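You operate a simulated robot arm through the tools that you are given. There is no shell and no other tool.

You run a simulated robot arm. Do the job below in one go: nothing can be reset, and whatever is moved stays where it is left.

JOB
Grease the middle of the flat press with ghee, then press the yellow dough into a disc.
Fine: use the cream cloth pad and put it back; the disc goes in the ring on the wooden board. A coat counts when it lies all over at full strength: go over it till it gets no stronger.
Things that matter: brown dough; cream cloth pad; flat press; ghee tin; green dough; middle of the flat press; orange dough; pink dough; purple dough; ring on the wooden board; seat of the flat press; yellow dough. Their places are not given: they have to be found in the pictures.

The check looks at the end state, three seconds after you hand in, the way a careful person would. Anything else that was tipped, shoved, dropped, spilled or broken makes it a failure. Flat cloth is picked up by pressing the open fingertips on it (5 to 10 N) and closing them slowly along it; thin cloth reads only 2 to 8 mm in the jaws.

ROBOT AND FRAMES
A 6-joint arm with a fingered hand, fixed in place. Base frame: the origin is on the floor under the middle of its stand, x ahead of it, y to its left, z up; the work surface is at about z = 860. Lengths are in mm, angles in degrees, forces in N, time in s.
With the tool pointing down near the work surface it reaches from about 500 to 960 mm from the base axis. Its first joint turns from -166.0 to 166.0 degrees. Payload 5 kg.
The TCP is the grasp point between the finger pads, 43 mm short of the fingertips. In the tool frame z runs along the fingers and y along their closing line. The gripper opens to 144 mm; its body begins 50 mm behind the TCP. The gripper is a hand of 5 fingers: y runs from the thumb to the fingers, the wrist lies at [-21, -133, -233] in the tool frame, and closing takes about 1.5 s.
Orientation is told as [roll, pitch, yaw] about the base's x, y, z axes, in that order, counted from this pose: with the fingers straight down and the wrist toward the robot, the tool's x, y and z point along [0, 1, 0], [1, 0, 0] and [0, 0, -1] of the base frame.

CONTROLS
- The arm moves only by the tool arm_command. Its argument "targets" is a list of rows, each an object (a shift or turn left out is 0, a gripper value left out holds the last) with "delta_pos": the shift along the tool's x, y, z in units of 25 mm (1.0 is 25 mm), a list of three; "angular": the turn, a rotation vector about the tool's x, y, z in units of 4 degrees (1.0 is 4 degrees), a list of three; "gripper": the gripper command, from -1 (shut) to 1 (fully open), values between in proportion. In form: [{"delta_pos": [dx, dy, dz], "angular": [rx, ry, rz], "gripper": gripper}, ...]. A call has 1 to 20 rows; each row shifts and turns the commanded pose from where the row before left it, along the tool's axes as they then stand. A call with a number of a shift or a turn outside -1 to 1 is refused whole. A row lasts 0.2 s, in which the tool goes at most 50 mm and 8.6 degrees; a call with a longer step from one row to the next is refused whole, and so is a gripper value outside its range. A pose out of reach is approached as far as the arm can. The call stops where the force on the tool passes 60 N (or 10 N more than at its start, if that is more) or the arm is blocked; 0.2 s more then pass. The fingers move at their own pace (about 72 mm/s each) and stop on an object; they squeeze with about 31 N. The grip force told is the motor's: it shows also when the fingers shut on nothing. Time passes only in rows, and 0.2 s behind the last, so rows that do not move let the fingers close. It gives the time, the measured TCP pose, the force on the tool (base axes), the opening and the grip force at its end, in the units of the frame above (readings bear some noise), with the torque about the TCP (base axes, N m) and any sound that the robot's microphone picked up, and new pictures: "pictures" is both (left out), scene, wrist or none.
- Cameras (640 x 400 px; columns grow to the right, rows downward): "scene" is fixed at [400.5, 649.5, 1608.8]; the picture's right is [-0.88, -0.48, 0.00], its down [-0.32, 0.58, -0.75] and it looks along [0.36, -0.66, -0.66] (base axes); focal length 219 px, centre (320, 200). "wrist" rides on the gripper at [86, -109, -168] in the tool frame; the picture's right is [-0.80, 0.28, -0.53], its down [-0.54, -0.73, 0.42] and it looks along [-0.27, 0.63, 0.73] (tool axes); focal length 275 px, centre (320, 200).
- slide_trunk(by): slides the trunk up (or, below 0, down) by that many mm; the arm rides with it, the base frame stays. It gives what a move gives, with no picture.
- hand_shape(shape): the hand has 5 fingers and takes this shape, open, in about a second: jaw (thumb against the fingers, like two jaws); tri (thumb and two fingers); tip (a fingertip pinch); poke (one finger out to press); point (the index stretched); flat (the hand flat); cup (the hand cupped); fist (a fist). The gripper value then closes the fingers along that shape, each until it touches; the sizes above hold for jaw. It gives what a move gives, with no picture.
- probe_pixels(camera, pixels): there is no depth. For up to 12 entries [column, row, z] of the newest picture of that camera ("zoom" is the newest enlarged one), the place [x, y] in the base frame at which the ray of that pixel passes the height z, good to about 3 mm. No time passes.
- inspect(camera, box): a new picture of the part [left, top, right, bottom] of that camera's present view, enlarged. No time passes.
- finish_job(): hands the job in; it is judged then, once.

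Open the gripper and draw the arm clear of the work before you hand the job in, unless the task says otherwise.

The tools are called after "Emit:" as name(argument=value, ...) on one line, values as JSON. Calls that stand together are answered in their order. arm_command: Moves the arm, as the interface text tells. Its arguments: {"type":"object","properties":{"targets":{"type":"array"},"pictures":{"type":"string","enum":["both","scene","wrist","none"]}},"required":["targets"]} The other tools are called the same way: slide_trunk (by) moves the trunk up or down; hand_shape (shape) gives the hand a shape; probe_pixels (camera, pixels) gives the place at which the rays of pixels pass given heights; inspect (camera, box) takes an enlarged picture of a part of a camera's view; finish_job () hands the job in.

At the start:

```text
time_s: 0.0
tcp_pos: [449.3, 71.2, 1423.9]
orientation: [0.0, 0.0, 0.0]
contact_force: [0.1, -0.3, 0.4]
wrist_torque: [-0.02, 0.01, 0.0]
opening: 143.5
finger_force: 0.2
shape: jaw
trunk travel left (down, up): [-500.0, 90.0]
```

scene: 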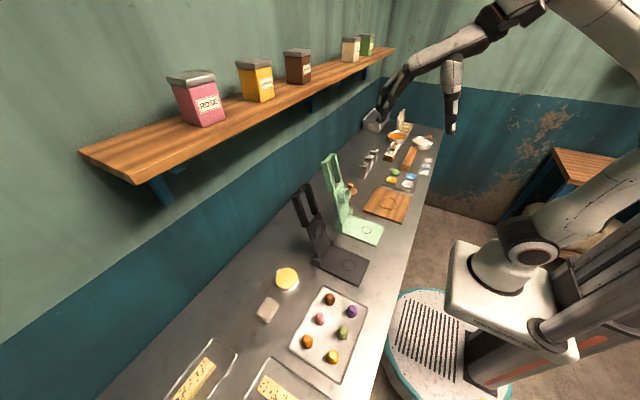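
wrist: 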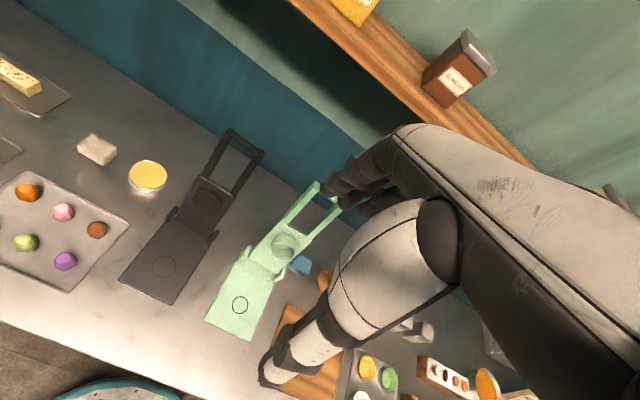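

I start by enlarging the parts of the scene picture that hold the presses (about 340,240) and the tray of doughs (about 330,330).

Emit:
inspect(camera="scene", box=[240, 240, 400, 400])

Emit:
inspect(camera="scene", box=[280, 140, 440, 290])

Emit:
inspect(camera="scene", box=[340, 100, 450, 220])

Emit:
inspect(camera="wrist", box=[0, 100, 350, 350])

```text
2.50 times, centred on (320, 320) of scene
```

zoom: 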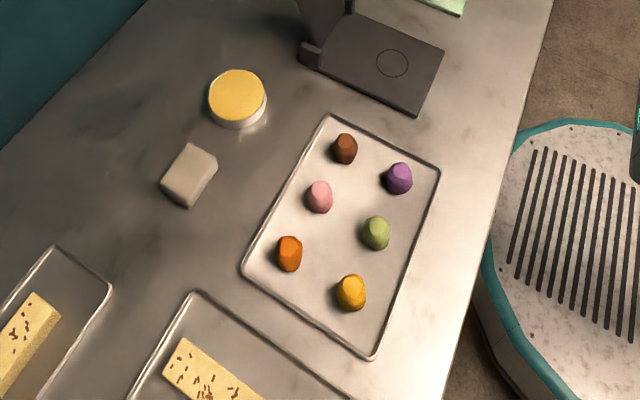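

```text
2.67 times, centred on (360, 215) of scene
```

zoom: 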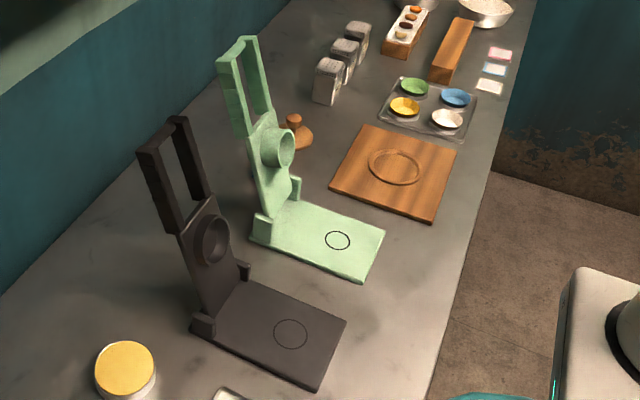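

```text
3.33 times, centred on (395, 160) of scene
```

zoom: 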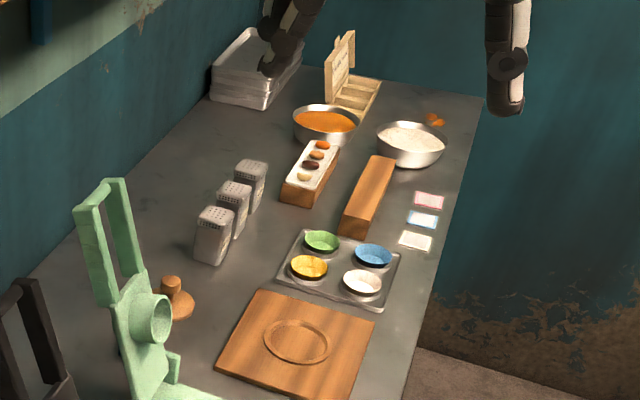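

```text
1.60 times, centred on (175, 225) of wrist
```

zoom: 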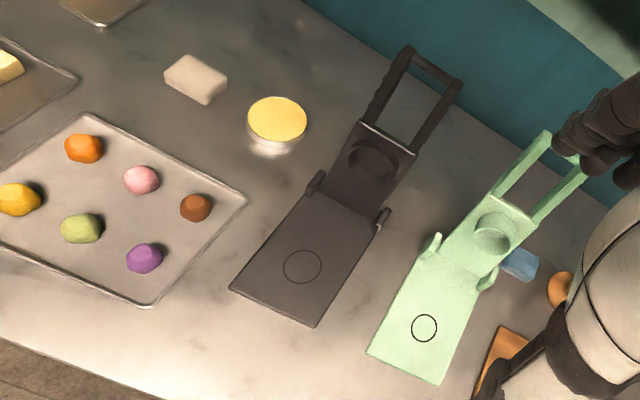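

I probe the places of the main items at the counter height: pad (268,309), ghee tin (286,278), doughs, both presses' circles (349,265) and (367,230), board ring (389,204).

Emit:
probe_pixels(camera="scene", pixels=[[268, 309, 880], [287, 275, 890], [333, 357, 880], [343, 333, 880], [352, 311, 880], [308, 342, 880], [320, 319, 880], [330, 299, 880], [349, 265, 870], [367, 230, 870], [389, 203, 875], [320, 250, 870]])

Emit:
probe_pixels(camera="scene", pixels=[[317, 254, 870], [361, 284, 870], [369, 260, 870], [329, 240, 870], [340, 234, 870], [372, 245, 870], [383, 229, 870], [347, 212, 870]])

```text
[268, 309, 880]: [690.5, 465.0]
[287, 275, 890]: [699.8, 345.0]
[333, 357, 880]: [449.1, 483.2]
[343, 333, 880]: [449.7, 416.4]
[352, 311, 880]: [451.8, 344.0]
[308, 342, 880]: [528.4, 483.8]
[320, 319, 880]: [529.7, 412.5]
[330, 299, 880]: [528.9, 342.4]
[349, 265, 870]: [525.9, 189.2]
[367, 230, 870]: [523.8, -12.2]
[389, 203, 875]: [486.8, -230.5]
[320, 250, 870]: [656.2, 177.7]
```

```text
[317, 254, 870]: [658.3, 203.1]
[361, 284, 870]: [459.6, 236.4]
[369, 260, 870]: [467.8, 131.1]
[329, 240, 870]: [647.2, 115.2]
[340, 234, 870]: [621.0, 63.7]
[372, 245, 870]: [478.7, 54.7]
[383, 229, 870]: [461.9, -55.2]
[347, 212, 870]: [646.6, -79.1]
```

I enlarge the two lids, dark at (318,222) and green at (345,190) in the scene, to tell which press is the flat one.

Emit:
inspect(camera="scene", box=[290, 180, 380, 290])

Emit:
inspect(camera="scene", box=[315, 150, 395, 250])

Emit:
inspect(camera="wrist", box=[110, 120, 270, 310])

Emit:
inspect(camera="wrist", box=[200, 170, 350, 350])

```text
3.64 times, centred on (335, 235) of scene
```

zoom: 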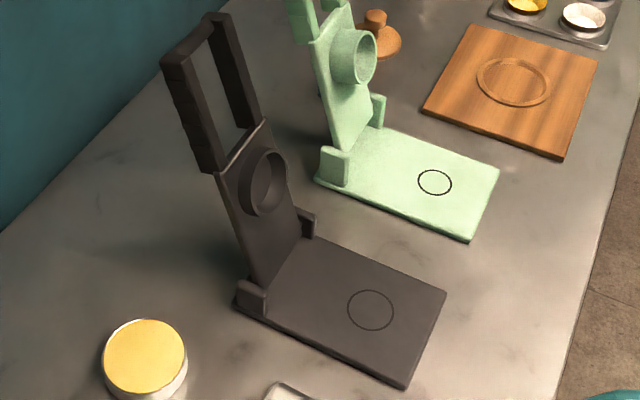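

```text
4.00 times, centred on (355, 200) of scene
```

zoom: 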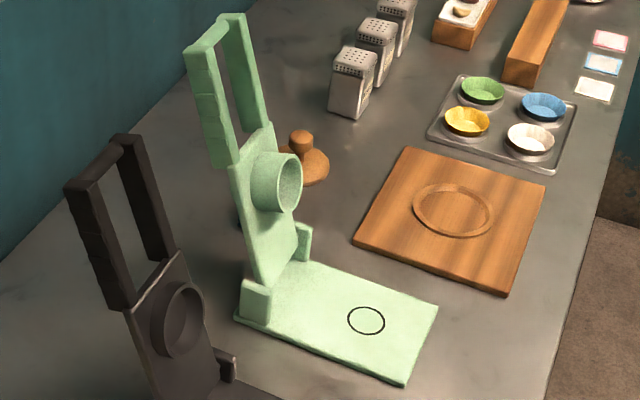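

```text
2.11 times, centred on (190, 215) of wrist
```

zoom: 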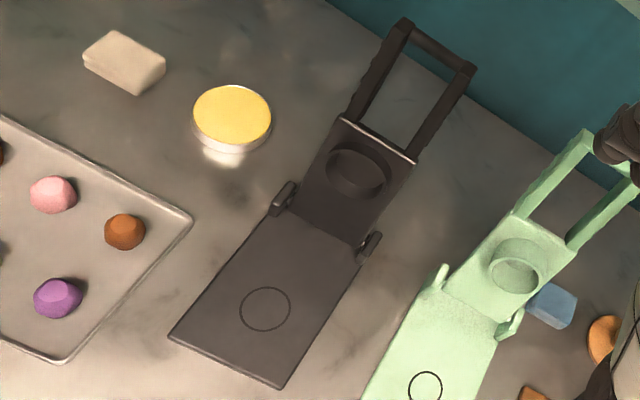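

```text
2.22 times, centred on (275, 260) of wrist
```

zoom: 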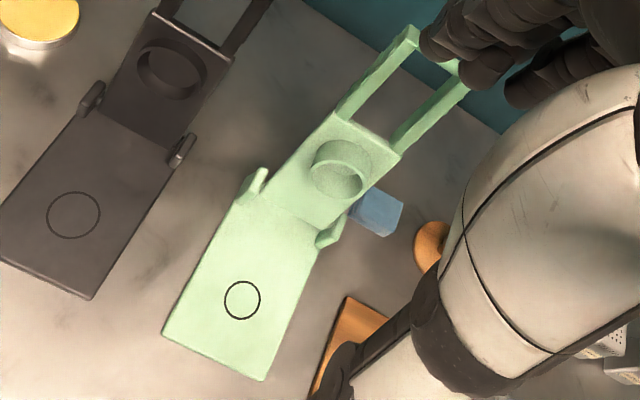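

Both lids carry a round boss: the dark one is wide and shallow, the green one narrower and deep, so the dark press looks like the flat one. I move the hand left and down over free space for a nearer look at pad, tin and dark press.

Emit:
arm_command(targets=[{"delta_pos": [0.94, 0, 0.6]}, {"delta_pos": [0.94, 0, 0.6]}, {"delta_pos": [0.94, 0, 0.6]}, {"delta_pos": [0.94, 0, 0.6]}, {"delta_pos": [0.94, 0, 0.6]}, {"delta_pos": [0.94, 0, 0.6]}, {"delta_pos": [0.94, 0, 0.6]}, {"delta_pos": [0.94, 0, 0.6]}, {"delta_pos": [0.94, 0, 0.6]}, {"delta_pos": [0.94, 0, 0.6]}, {"delta_pos": [0.94, 0, 0.6]}, {"delta_pos": [0.94, 0, 0.6]}, {"delta_pos": [0.94, 0, 0.6]}, {"delta_pos": [0.94, 0, 0.6]}], pictures="both")

```text
time_s: 3.0
tcp_pos: [448.9, 401.5, 1214.3]
orientation: [-0.1, 0.0, 0.0]
contact_force: [0.1, 0.5, -0.1]
wrist_torque: [-0.01, 0.0, 0.0]
opening: 143.8
finger_force: 0.1
shape: jaw
trunk travel left (down, up): [-500.0, 90.0]
```

scene: 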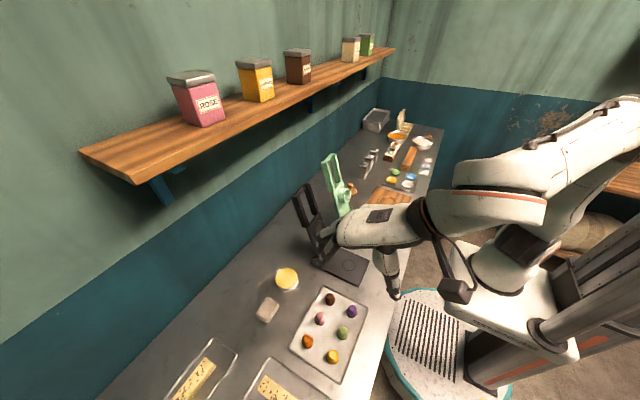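
wrist: 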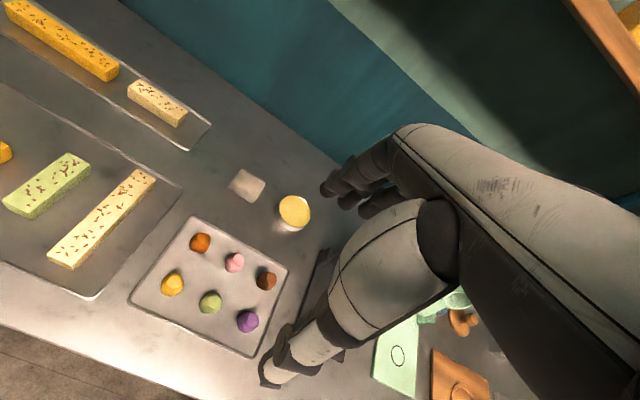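

The wrist camera now shows the pad at about (247,185) and the tin at (294,212). I enlarge them.

Emit:
inspect(camera="wrist", box=[210, 150, 330, 240])

Emit:
inspect(camera="scene", box=[240, 250, 320, 330])

```text
4.44 times, centred on (270, 195) of wrist
```

zoom: 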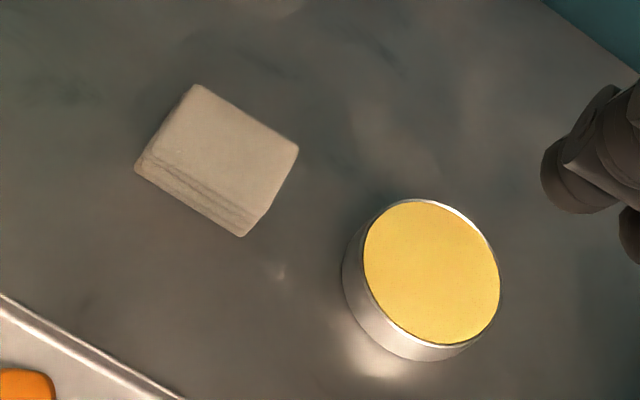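

```text
5.00 times, centred on (280, 290) of scene
```

zoom: 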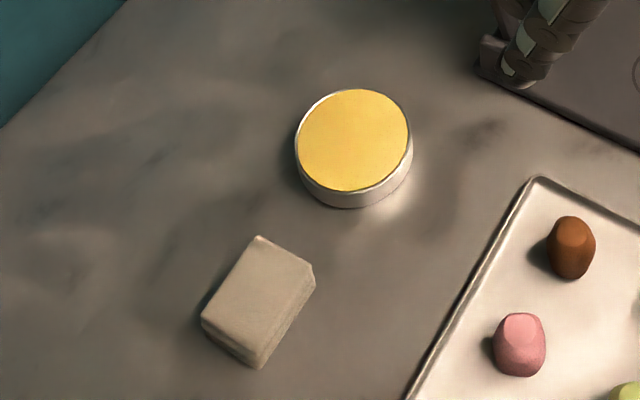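

I probe the pad corners and the tin rim from the newest enlarged scene picture.

Emit:
probe_pixels(camera="zoom", pixels=[[259, 237, 880], [312, 268, 880], [257, 352, 880], [203, 318, 880], [261, 368, 862], [315, 283, 862], [203, 330, 862], [353, 90, 890], [353, 190, 890], [297, 140, 890], [411, 140, 890], [350, 208, 860]])

Emit:
inspect(camera="wrist", box=[210, 150, 330, 240])

Emit:
probe_pixels(camera="zoom", pixels=[[196, 85, 880], [298, 148, 880], [247, 222, 880], [139, 157, 880], [242, 237, 860], [135, 170, 860], [424, 200, 890], [440, 343, 890], [363, 265, 890], [498, 285, 890], [420, 360, 860]])

```text
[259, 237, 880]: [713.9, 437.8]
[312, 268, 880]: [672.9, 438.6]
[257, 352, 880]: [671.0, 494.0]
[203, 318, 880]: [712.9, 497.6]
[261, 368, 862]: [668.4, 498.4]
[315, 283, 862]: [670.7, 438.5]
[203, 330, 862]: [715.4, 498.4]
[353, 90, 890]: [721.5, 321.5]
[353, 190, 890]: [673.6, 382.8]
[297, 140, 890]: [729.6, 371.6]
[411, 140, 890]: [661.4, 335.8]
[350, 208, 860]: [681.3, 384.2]
```

```text
4.44 times, centred on (270, 195) of wrist
```

zoom: 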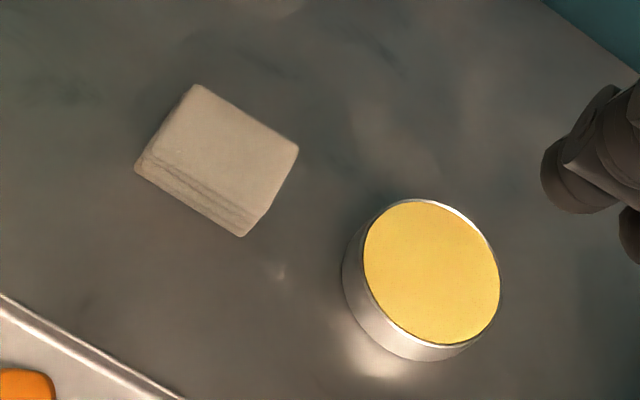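

```text
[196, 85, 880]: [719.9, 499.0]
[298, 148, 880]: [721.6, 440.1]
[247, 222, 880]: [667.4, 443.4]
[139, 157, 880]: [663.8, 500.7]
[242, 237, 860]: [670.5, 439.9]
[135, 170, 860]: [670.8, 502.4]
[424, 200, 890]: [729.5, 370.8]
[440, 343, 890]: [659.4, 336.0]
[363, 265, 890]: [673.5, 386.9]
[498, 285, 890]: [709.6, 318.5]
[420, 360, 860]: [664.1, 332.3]
```

The pad is about 44 × 60 mm, square to the axes, centred near (693,469), about 20 mm thick; the tin is centred near (695,353), 77 mm wide. I move to a place above the pad with the fingers partly open.

Emit:
arm_command(targets=[{"delta_pos": [0.225, 0.813, 0.68], "gripper": 0.3}, {"delta_pos": [0.225, 0.813, 0.68]}, {"delta_pos": [0.225, 0.813, 0.68]}, {"delta_pos": [0.225, 0.813, 0.68]}, {"delta_pos": [0.225, 0.813, 0.68]}, {"delta_pos": [0.225, 0.813, 0.68]}, {"delta_pos": [0.225, 0.813, 0.68]}, {"delta_pos": [0.225, 0.813, 0.68]}, {"delta_pos": [0.225, 0.813, 0.68]}, {"delta_pos": [0.225, 0.813, 0.68]}, {"delta_pos": [0.225, 0.813, 0.68]}, {"delta_pos": [0.225, 0.813, 0.68]}], pictures="both")

```text
time_s: 5.6
tcp_pos: [694.2, 469.6, 1010.1]
orientation: [-0.1, 0.0, 0.0]
contact_force: [-1.1, -0.1, 0.3]
wrist_torque: [-0.05, -0.01, 0.01]
opening: 93.8
finger_force: 0.0
shape: jaw
trunk travel left (down, up): [-500.0, 90.0]
```

scene: 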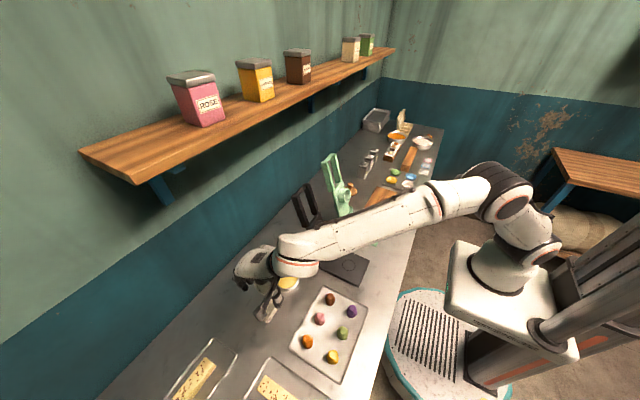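
wrist: 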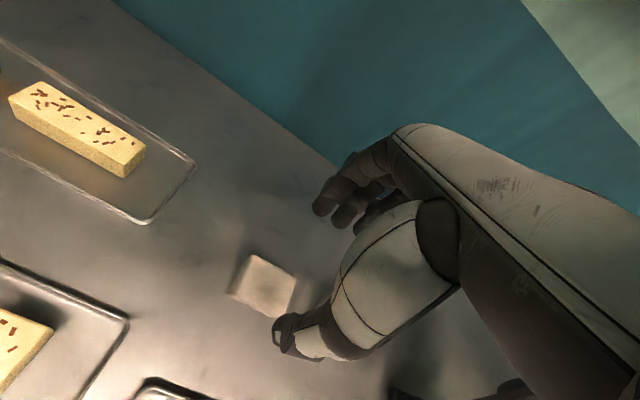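

The hand is above the pad: pad at (262,283), thumb tip at (285,335), fingertips at (325,200) in the wrist picture. I enlarge to check the line-up.

Emit:
inspect(camera="wrist", box=[200, 130, 440, 380])

Emit:
inspect(camera="scene", box=[210, 220, 330, 340])

Emit:
probe_pixels(camera="wrist", pixels=[[262, 256, 880], [296, 270, 880], [228, 292, 880], [281, 316, 860], [155, 222, 862], [195, 160, 862], [330, 160, 860]])

```text
1.60 times, centred on (320, 255) of wrist
```

zoom: 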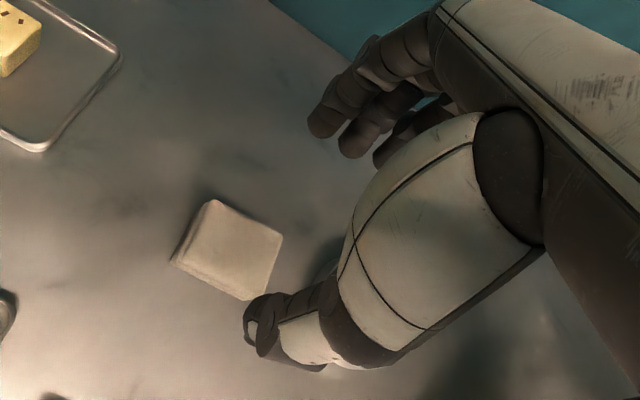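

```text
3.33 times, centred on (270, 280) of scene
```

zoom: 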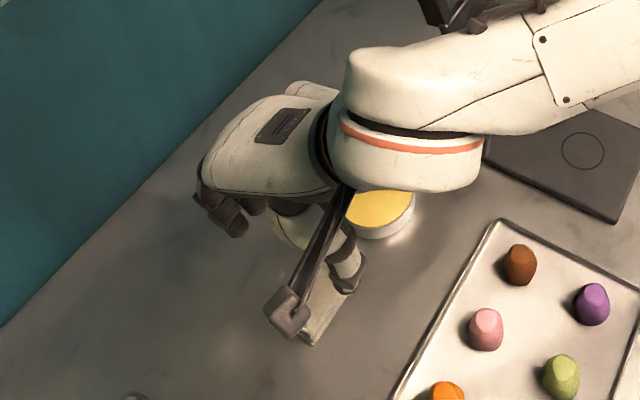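

```text
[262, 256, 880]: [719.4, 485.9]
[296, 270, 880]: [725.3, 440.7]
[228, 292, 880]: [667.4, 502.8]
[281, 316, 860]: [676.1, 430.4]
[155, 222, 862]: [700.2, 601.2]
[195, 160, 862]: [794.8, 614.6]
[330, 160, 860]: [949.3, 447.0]
```

The pad lies between thumb and fingers. I go straight down 90 mm and check the force and the picture.

Emit:
arm_command(targets=[{"delta_pos": [0, 0, 0.9]}, {"delta_pos": [0, 0, 0.9]}, {"delta_pos": [0, 0, 0.9]}, {"delta_pos": [0, 0, 0.8]}, {}], pictures="both")

Emit:
inspect(camera="wrist", box=[200, 130, 440, 380])

Emit:
inspect(camera="scene", box=[210, 240, 330, 340])

```text
time_s: 6.8
tcp_pos: [694.3, 467.1, 922.0]
orientation: [0.0, 0.1, 0.0]
contact_force: [0.1, 1.0, 0.8]
wrist_torque: [-0.03, 0.01, -0.02]
opening: 93.7
finger_force: 0.1
shape: jaw
trunk travel left (down, up): [-500.0, 90.0]
```

scene: 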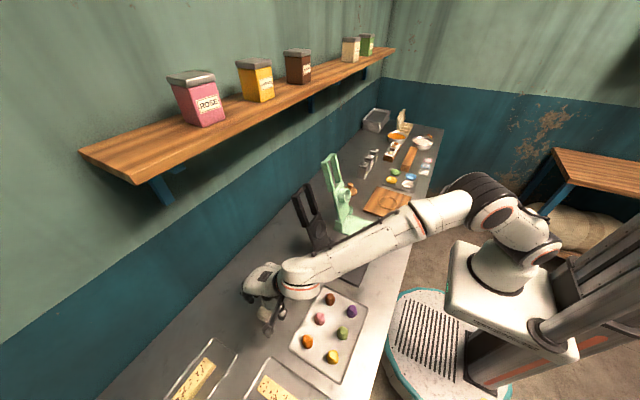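
wrist: 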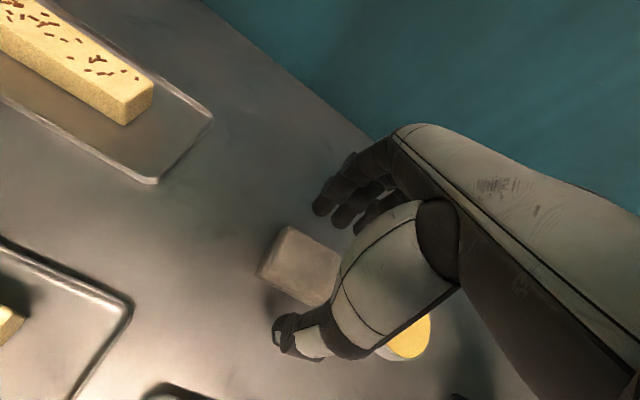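

```text
1.60 times, centred on (320, 255) of wrist
```

zoom: 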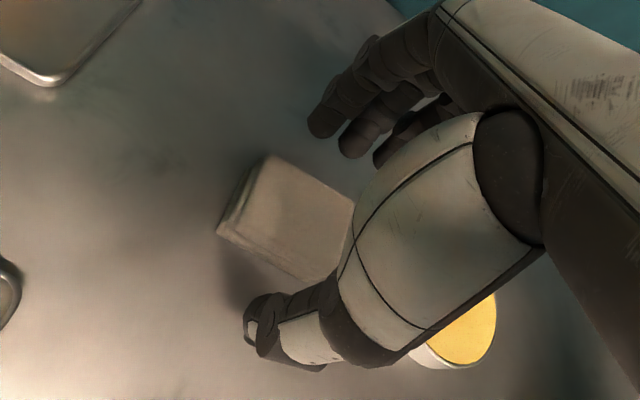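

```text
4.00 times, centred on (270, 290) of scene
```

zoom: 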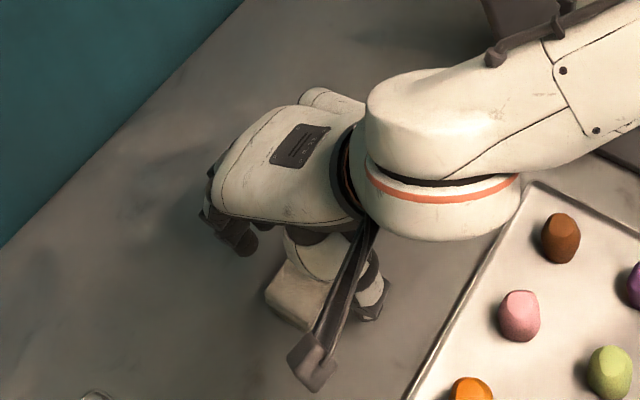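

With jaw, the outer fingers overhang the pad's 60 mm side, which would get in the way at the tin. I back up and try the narrower three-finger shape.

Emit:
arm_command(targets=[{"delta_pos": [0, 0, -0.9]}, {"delta_pos": [0, 0, -0.9]}, {"delta_pos": [0, 0, -0.9]}], pictures="none")

Emit:
hand_shape(shape="tri")

Emit:
arm_command(targets=[{"gripper": 0.3}, {}, {}, {}, {}], pictures="both")

Emit:
inspect(camera="wrist", box=[200, 130, 440, 380])

```text
time_s: 7.6
tcp_pos: [693.5, 466.9, 990.2]
orientation: [-0.1, 0.1, 0.0]
contact_force: [0.6, 0.7, -0.7]
wrist_torque: [0.03, 0.01, 0.01]
opening: 93.8
finger_force: 0.1
shape: jaw
trunk travel left (down, up): [-500.0, 90.0]
```

```text
time_s: 8.5
tcp_pos: [694.6, 467.2, 990.9]
orientation: [0.0, -0.1, 0.0]
contact_force: [0.6, -0.7, -0.2]
wrist_torque: [-0.02, 0.01, 0.0]
opening: 144.0
finger_force: 0.1
shape: tri
trunk travel left (down, up): [-500.0, 90.0]
```

```text
time_s: 9.7
tcp_pos: [693.2, 467.0, 991.5]
orientation: [0.0, 0.0, 0.0]
contact_force: [-0.5, 0.2, -0.5]
wrist_torque: [0.02, 0.01, 0.01]
opening: 94.2
finger_force: 0.0
shape: tri
trunk travel left (down, up): [-500.0, 90.0]
```

scene: 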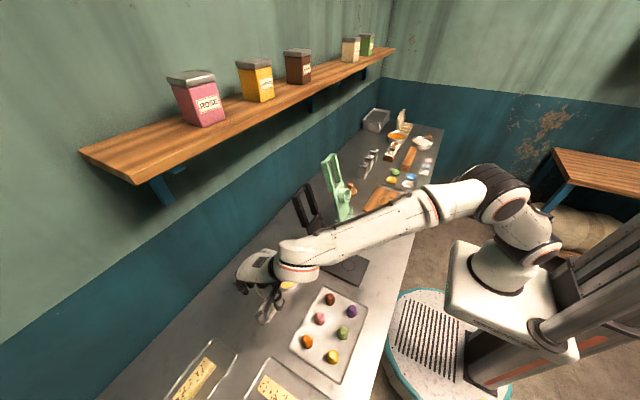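
wrist: 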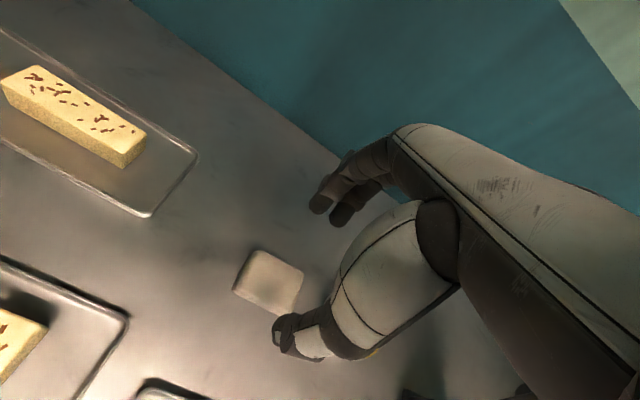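

```text
1.60 times, centred on (320, 255) of wrist
```

zoom: 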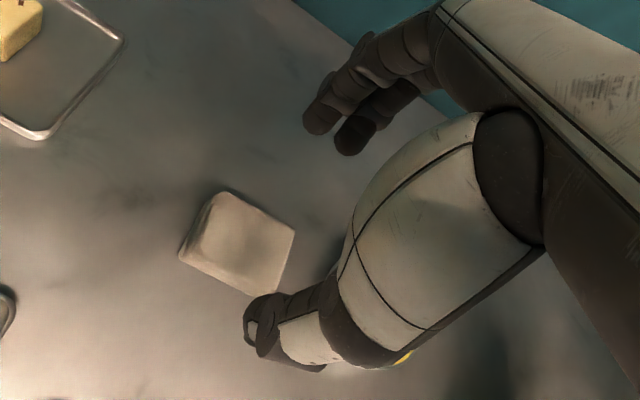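

The three-finger shape fits the pad. I go down to about z = 909 in shrinking steps, without closing yet.

Emit:
arm_command(targets=[{"delta_pos": [0, 0, 0.9]}, {"delta_pos": [0, 0, 0.9]}, {"delta_pos": [0, 0, 0.8]}, {"delta_pos": [0, 0, 0.4]}, {"delta_pos": [0, 0, 0.3]}, {}], pictures="wrist")

Emit:
inspect(camera="wrist", box=[200, 130, 440, 380])

```text
time_s: 11.1
tcp_pos: [693.8, 467.5, 908.7]
orientation: [0.0, -0.1, 0.0]
contact_force: [-0.1, 0.5, 0.2]
wrist_torque: [-0.02, 0.01, 0.01]
opening: 93.9
finger_force: 0.1
shape: tri
trunk travel left (down, up): [-500.0, 90.0]
```

wrist: 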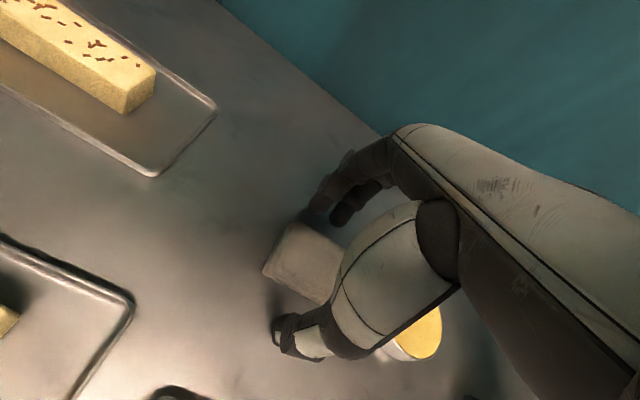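

```text
1.60 times, centred on (320, 255) of wrist
```

zoom: 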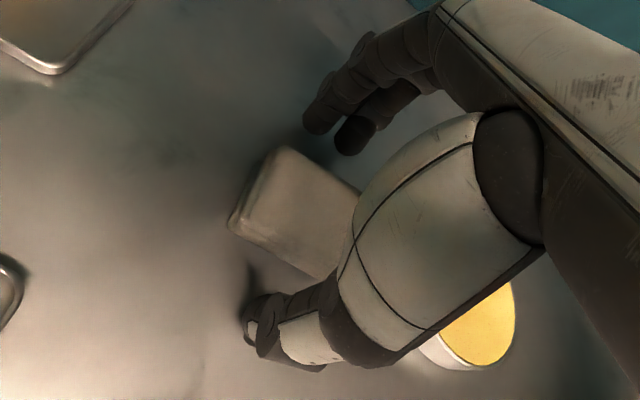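

No contact yet (force near zero). I close slowly onto the pad's 44 mm sides.

Emit:
arm_command(targets=[{"gripper": 0.0}, {"gripper": -0.2}, {"gripper": -0.35}, {"gripper": -0.45}, {"gripper": -0.5}, {}, {}], pictures="wrist")

Emit:
inspect(camera="wrist", box=[200, 130, 440, 380])

```text
time_s: 12.7
tcp_pos: [693.3, 468.6, 908.1]
orientation: [0.0, 0.0, 0.0]
contact_force: [0.2, 0.9, 0.1]
wrist_torque: [0.0, 0.02, -0.02]
opening: 40.3
finger_force: 31.5
shape: tri
trunk travel left (down, up): [-500.0, 90.0]
```

wrist: 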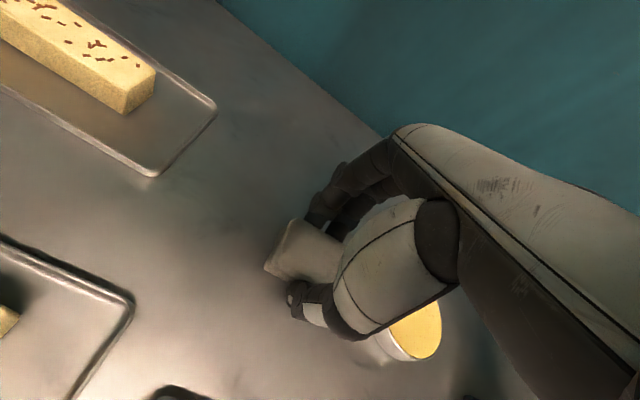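

```text
1.60 times, centred on (320, 255) of wrist
```

zoom: 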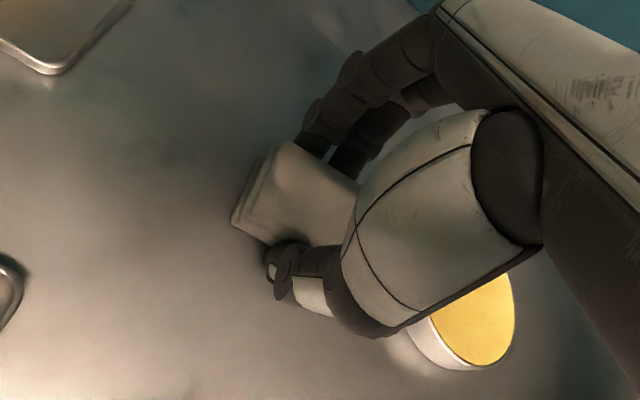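

The pad is held (opening 40 mm, 31 N). I lift it straight up 90 mm and look.

Emit:
arm_command(targets=[{"delta_pos": [0, 0, -0.4]}, {"delta_pos": [0, 0, -0.8]}, {"delta_pos": [0, 0, -0.8]}, {"delta_pos": [0, 0, -0.8]}, {"delta_pos": [0, 0, -0.8]}, {}], pictures="both")

Emit:
inspect(camera="wrist", box=[200, 130, 440, 380])

Emit:
inspect(camera="scene", box=[220, 240, 320, 340])

```text
time_s: 14.1
tcp_pos: [694.9, 466.6, 999.5]
orientation: [-0.1, 0.0, 0.1]
contact_force: [0.7, -0.5, -0.5]
wrist_torque: [-0.02, 0.0, 0.03]
opening: 40.7
finger_force: 30.5
shape: tri
trunk travel left (down, up): [-500.0, 90.0]
```

scene: 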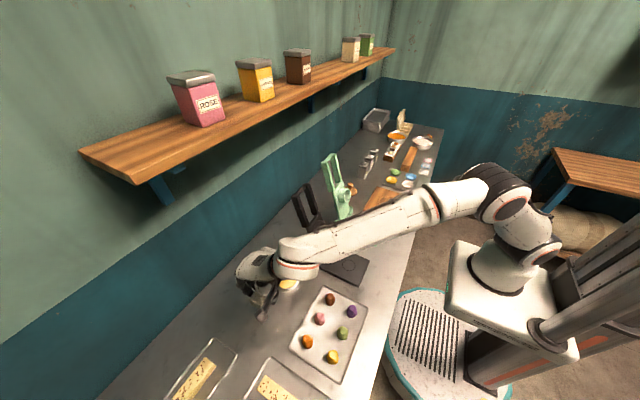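
wrist: 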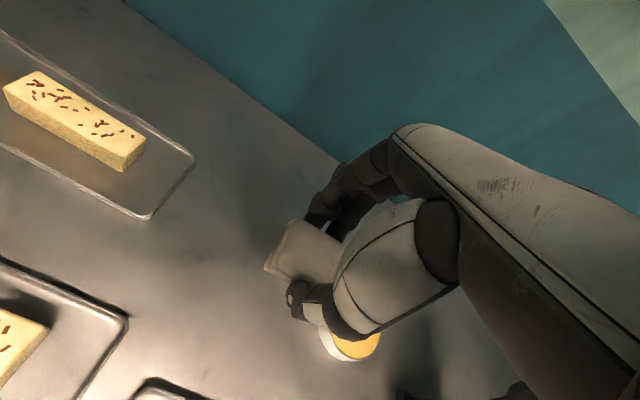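

```text
1.60 times, centred on (320, 255) of wrist
```

zoom: 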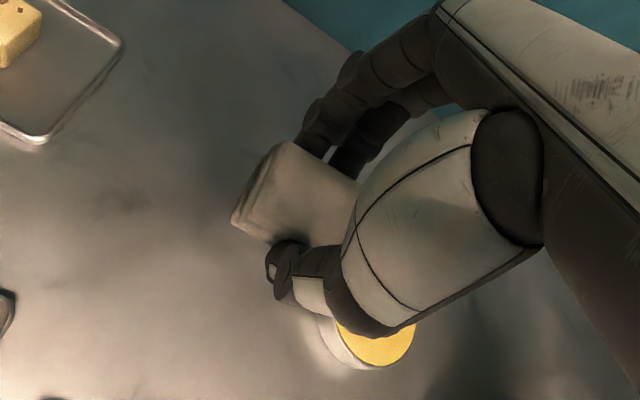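

```text
4.00 times, centred on (270, 290) of scene
```

zoom: 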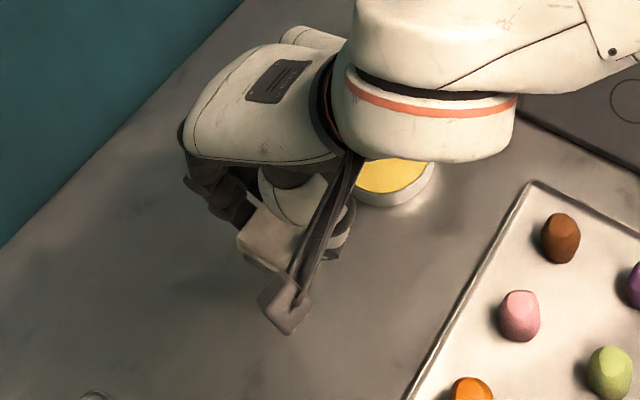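

The pad hangs level in the hand with its underside about 48 mm below the TCP. I carry it over the tin (centre near 695,353) at the same height.

Emit:
arm_command(targets=[{"delta_pos": [-0.9, 0.0, 0]}, {"delta_pos": [-0.9, 0.0, 0]}, {"delta_pos": [-0.9, 0.0, 0]}, {"delta_pos": [-0.9, 0.0, 0]}, {"delta_pos": [-0.9, 0.0, 0]}, {"delta_pos": [0, 0.05, 0.5]}, {"delta_pos": [0, 0, 0.5]}, {}], pictures="both")

Emit:
inspect(camera="wrist", box=[200, 180, 440, 400])

Emit:
inspect(camera="scene", box=[240, 210, 340, 310])

```text
time_s: 15.9
tcp_pos: [694.7, 354.0, 972.0]
orientation: [-0.1, 0.0, 0.0]
contact_force: [-0.9, 0.3, -0.4]
wrist_torque: [-0.05, 0.0, -0.01]
opening: 40.6
finger_force: 31.6
shape: tri
trunk travel left (down, up): [-500.0, 90.0]
```

scene: 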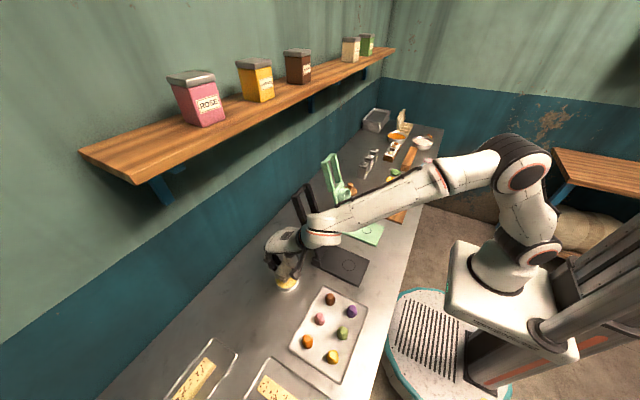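
wrist: 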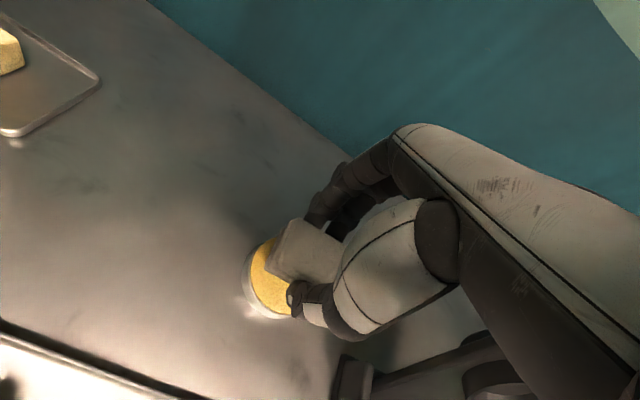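

```text
1.82 times, centred on (320, 290) of wrist
```

zoom: 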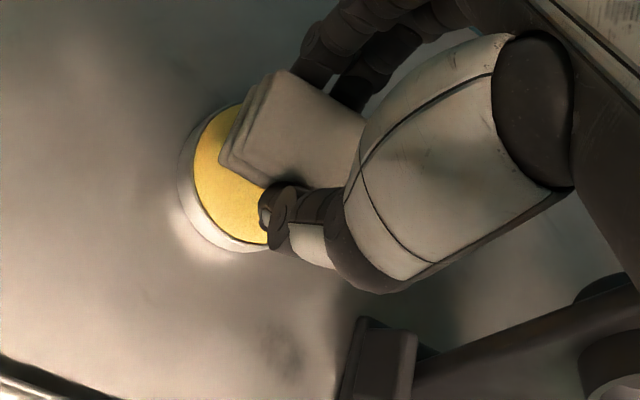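

```text
4.00 times, centred on (290, 260) of scene
```

zoom: 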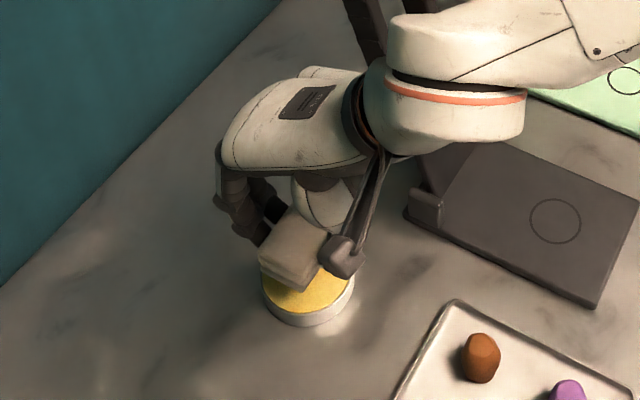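

The pad is above the tin (tin seen at (265,275) in the wrist picture, pad over it). I lower 26 mm, then feel with small steps.

Emit:
arm_command(targets=[{"delta_pos": [0, 0, 0.5]}, {"delta_pos": [0, 0, 0.4]}, {"delta_pos": [0, 0, 0.15]}, {}], pictures="none")

Emit:
arm_command(targets=[{"delta_pos": [0, 0, 0.1]}, {"delta_pos": [0, 0, 0.08]}, {}], pictures="wrist")

Emit:
inspect(camera="scene", box=[250, 240, 330, 310])

```text
time_s: 16.9
tcp_pos: [694.3, 354.8, 946.0]
orientation: [-0.1, 0.0, -0.1]
contact_force: [0.1, 0.3, -1.4]
wrist_torque: [0.03, -0.01, 0.04]
opening: 40.2
finger_force: 30.6
shape: tri
trunk travel left (down, up): [-500.0, 90.0]
```

```text
time_s: 17.7
tcp_pos: [694.1, 355.1, 943.6]
orientation: [0.0, 0.0, 0.0]
contact_force: [-0.8, 0.9, -0.4]
wrist_torque: [0.0, -0.04, 0.02]
opening: 40.8
finger_force: 31.1
shape: tri
trunk travel left (down, up): [-500.0, 90.0]
```

wrist: 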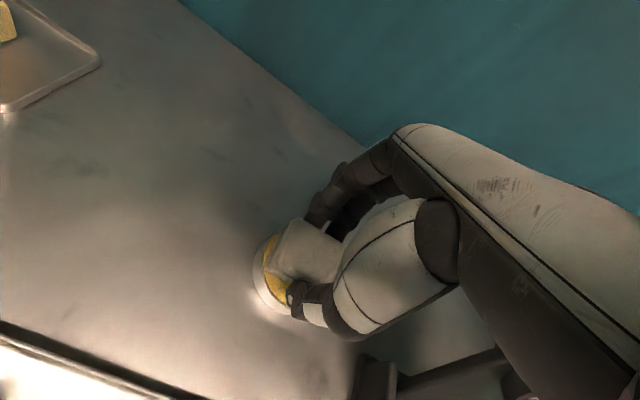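

```text
5.71 times, centred on (290, 275) of scene
```

zoom: 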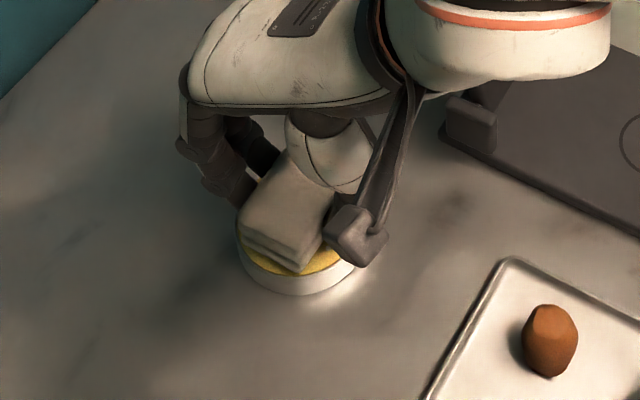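

No contact yet at z = 943.6; I continue down in 2 mm steps, nudging 2 mm toward the tin's middle.

Emit:
arm_command(targets=[{"delta_pos": [-0.06, 0, 0.08]}, {"delta_pos": [0, 0, 0.06]}, {}], pictures="none")

Emit:
arm_command(targets=[{"delta_pos": [0, 0, 0.08]}, {}], pictures="none")

Emit:
arm_command(targets=[{"delta_pos": [0, 0, 0.06]}, {}], pictures="wrist")

Emit:
inspect(camera="scene", box=[250, 240, 330, 310])

```text
time_s: 18.5
tcp_pos: [695.1, 354.6, 938.2]
orientation: [0.1, -0.1, 0.1]
contact_force: [-0.2, 0.0, -0.2]
wrist_torque: [-0.01, -0.02, -0.01]
opening: 40.4
finger_force: 31.5
shape: tri
trunk travel left (down, up): [-500.0, 90.0]
```

```text
time_s: 19.1
tcp_pos: [694.1, 352.7, 936.8]
orientation: [0.0, 0.1, 0.0]
contact_force: [-0.1, -0.8, -0.9]
wrist_torque: [-0.02, 0.01, -0.02]
opening: 40.7
finger_force: 31.3
shape: tri
trunk travel left (down, up): [-500.0, 90.0]
```

```text
time_s: 19.7
tcp_pos: [693.9, 353.0, 936.1]
orientation: [0.0, 0.0, 0.1]
contact_force: [0.8, -0.9, -0.5]
wrist_torque: [0.01, 0.03, 0.0]
opening: 40.0
finger_force: 31.3
shape: tri
trunk travel left (down, up): [-500.0, 90.0]
```

wrist: 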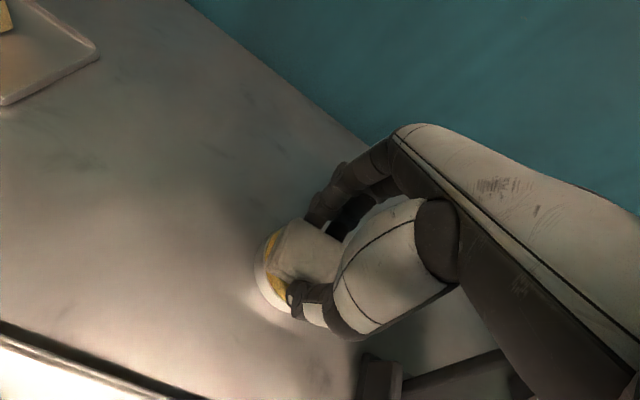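

```text
5.71 times, centred on (290, 275) of scene
```

zoom: 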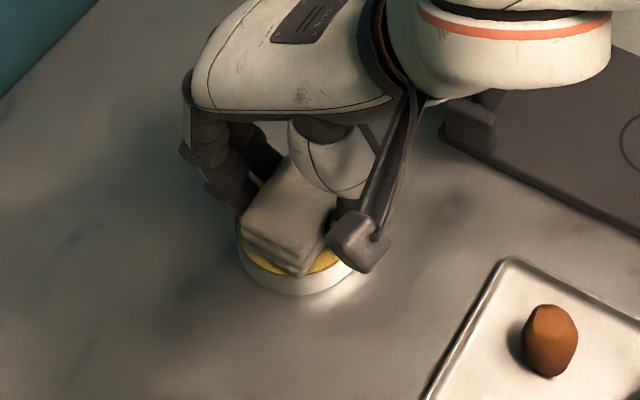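

Still no push felt at z ≈ 936. I go on in 1.5 mm steps.

Emit:
arm_command(targets=[{"delta_pos": [0, 0, 0.06]}, {}, {}], pictures="none")

Emit:
arm_command(targets=[{"delta_pos": [0, 0, 0.06]}, {}, {}], pictures="none")

Emit:
arm_command(targets=[{"delta_pos": [0, 0, 0.06]}, {}, {}], pictures="wrist")

Emit:
inspect(camera="scene", box=[250, 240, 330, 310])

```text
time_s: 20.5
tcp_pos: [695.4, 353.3, 934.5]
orientation: [0.1, 0.0, 0.0]
contact_force: [-0.2, 0.2, -0.9]
wrist_torque: [-0.02, -0.01, -0.01]
opening: 40.7
finger_force: 31.1
shape: tri
trunk travel left (down, up): [-500.0, 90.0]
```

```text
time_s: 21.3
tcp_pos: [694.3, 352.5, 932.1]
orientation: [0.0, 0.1, -0.1]
contact_force: [-0.3, 0.2, 0.6]
wrist_torque: [-0.01, -0.01, 0.01]
opening: 40.3
finger_force: 30.5
shape: tri
trunk travel left (down, up): [-500.0, 90.0]
```

```text
time_s: 22.1
tcp_pos: [693.9, 354.4, 930.9]
orientation: [0.1, 0.0, 0.0]
contact_force: [0.3, 0.3, 5.6]
wrist_torque: [0.05, -0.04, -0.01]
opening: 40.6
finger_force: 31.2
shape: tri
trunk travel left (down, up): [-500.0, 90.0]
```

wrist: 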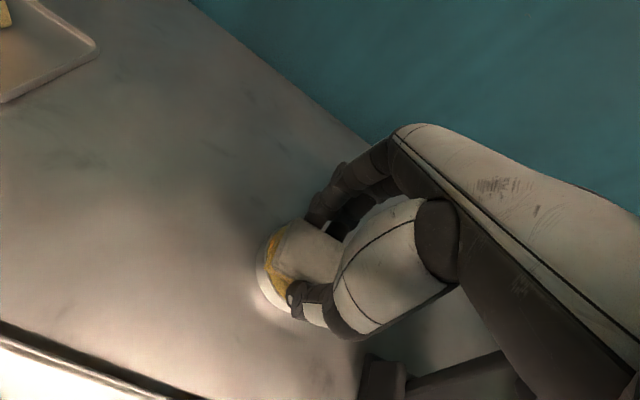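

```text
5.71 times, centred on (290, 275) of scene
```

zoom: 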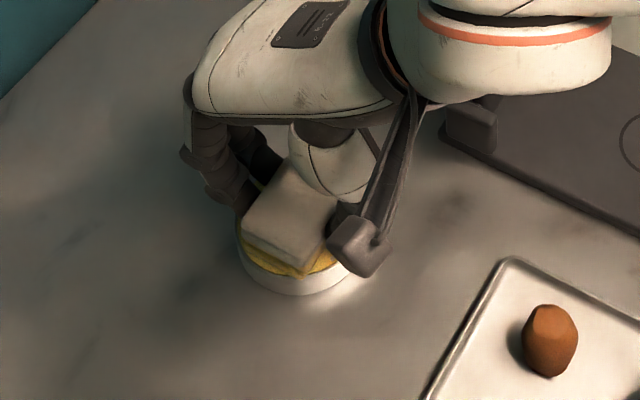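

Contact: 5.6 N at z = 931 and the pad's lower edge has turned yellow. I hold briefly, then lift straight up.

Emit:
arm_command(targets=[{}, {}, {"delta_pos": [0, 0, -0.2]}, {"delta_pos": [0, 0, -0.5]}, {"delta_pos": [0, 0, -0.8]}, {"delta_pos": [0, 0, -0.8]}, {}], pictures="both")

Emit:
inspect(camera="scene", box=[250, 220, 350, 310])

Emit:
inspect(camera="wrist", box=[220, 190, 380, 370])

```text
time_s: 23.7
tcp_pos: [694.6, 353.3, 988.0]
orientation: [0.0, 0.0, 0.1]
contact_force: [-0.1, -0.3, -0.2]
wrist_torque: [0.01, 0.04, 0.0]
opening: 40.1
finger_force: 30.3
shape: tri
trunk travel left (down, up): [-500.0, 90.0]
```

scene: 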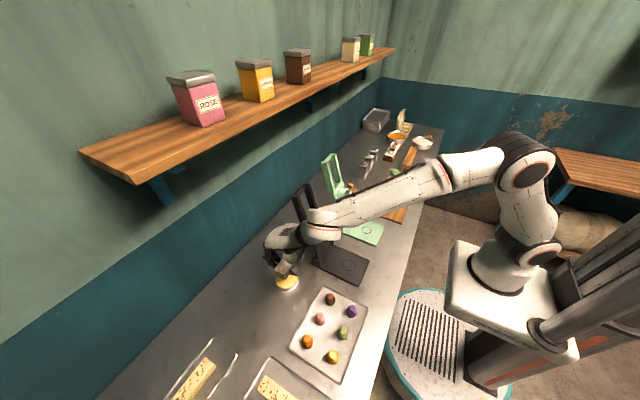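
wrist: 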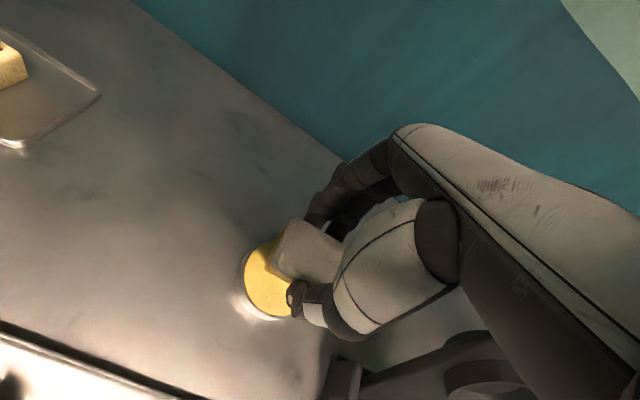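

```text
4.44 times, centred on (300, 265) of scene
```

zoom: 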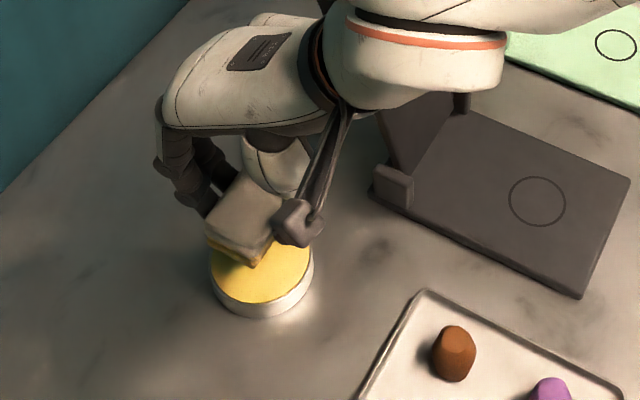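

```text
2.22 times, centred on (300, 280) of wrist
```

zoom: 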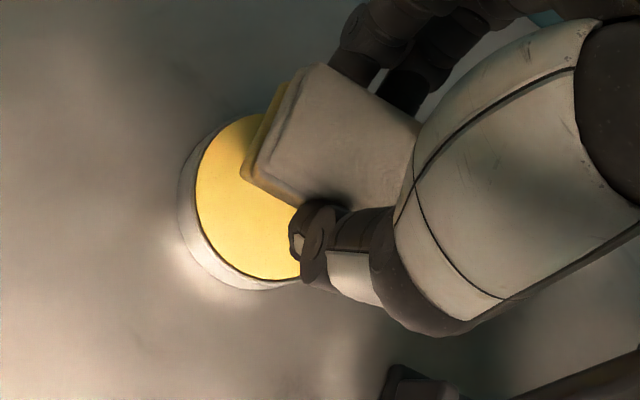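

The pad's underside is loaded with ghee. Now I measure the dark press plate and its circle in an enlarged scene view.

Emit:
inspect(camera="scene", box=[310, 235, 380, 290])

```text
7.27 times, centred on (345, 262) of scene
```

zoom: 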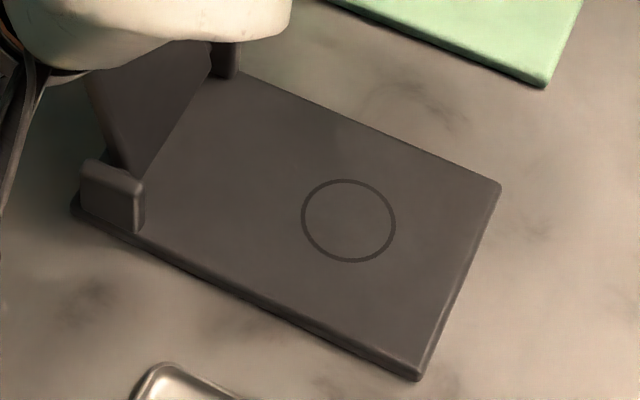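

Emit:
probe_pixels(camera="zoom", pixels=[[348, 221, 874], [302, 221, 874], [394, 221, 874], [348, 180, 874], [348, 262, 874], [418, 368, 874], [499, 186, 874], [240, 73, 874], [145, 228, 874], [417, 380, 861], [80, 212, 861], [110, 165, 900]])

```text
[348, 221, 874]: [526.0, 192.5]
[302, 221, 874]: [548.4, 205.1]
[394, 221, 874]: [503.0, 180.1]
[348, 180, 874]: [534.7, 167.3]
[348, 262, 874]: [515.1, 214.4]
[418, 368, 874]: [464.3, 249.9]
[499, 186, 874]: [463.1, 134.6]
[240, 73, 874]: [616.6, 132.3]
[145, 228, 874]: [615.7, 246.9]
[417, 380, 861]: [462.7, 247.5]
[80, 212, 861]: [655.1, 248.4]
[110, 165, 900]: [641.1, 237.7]
```

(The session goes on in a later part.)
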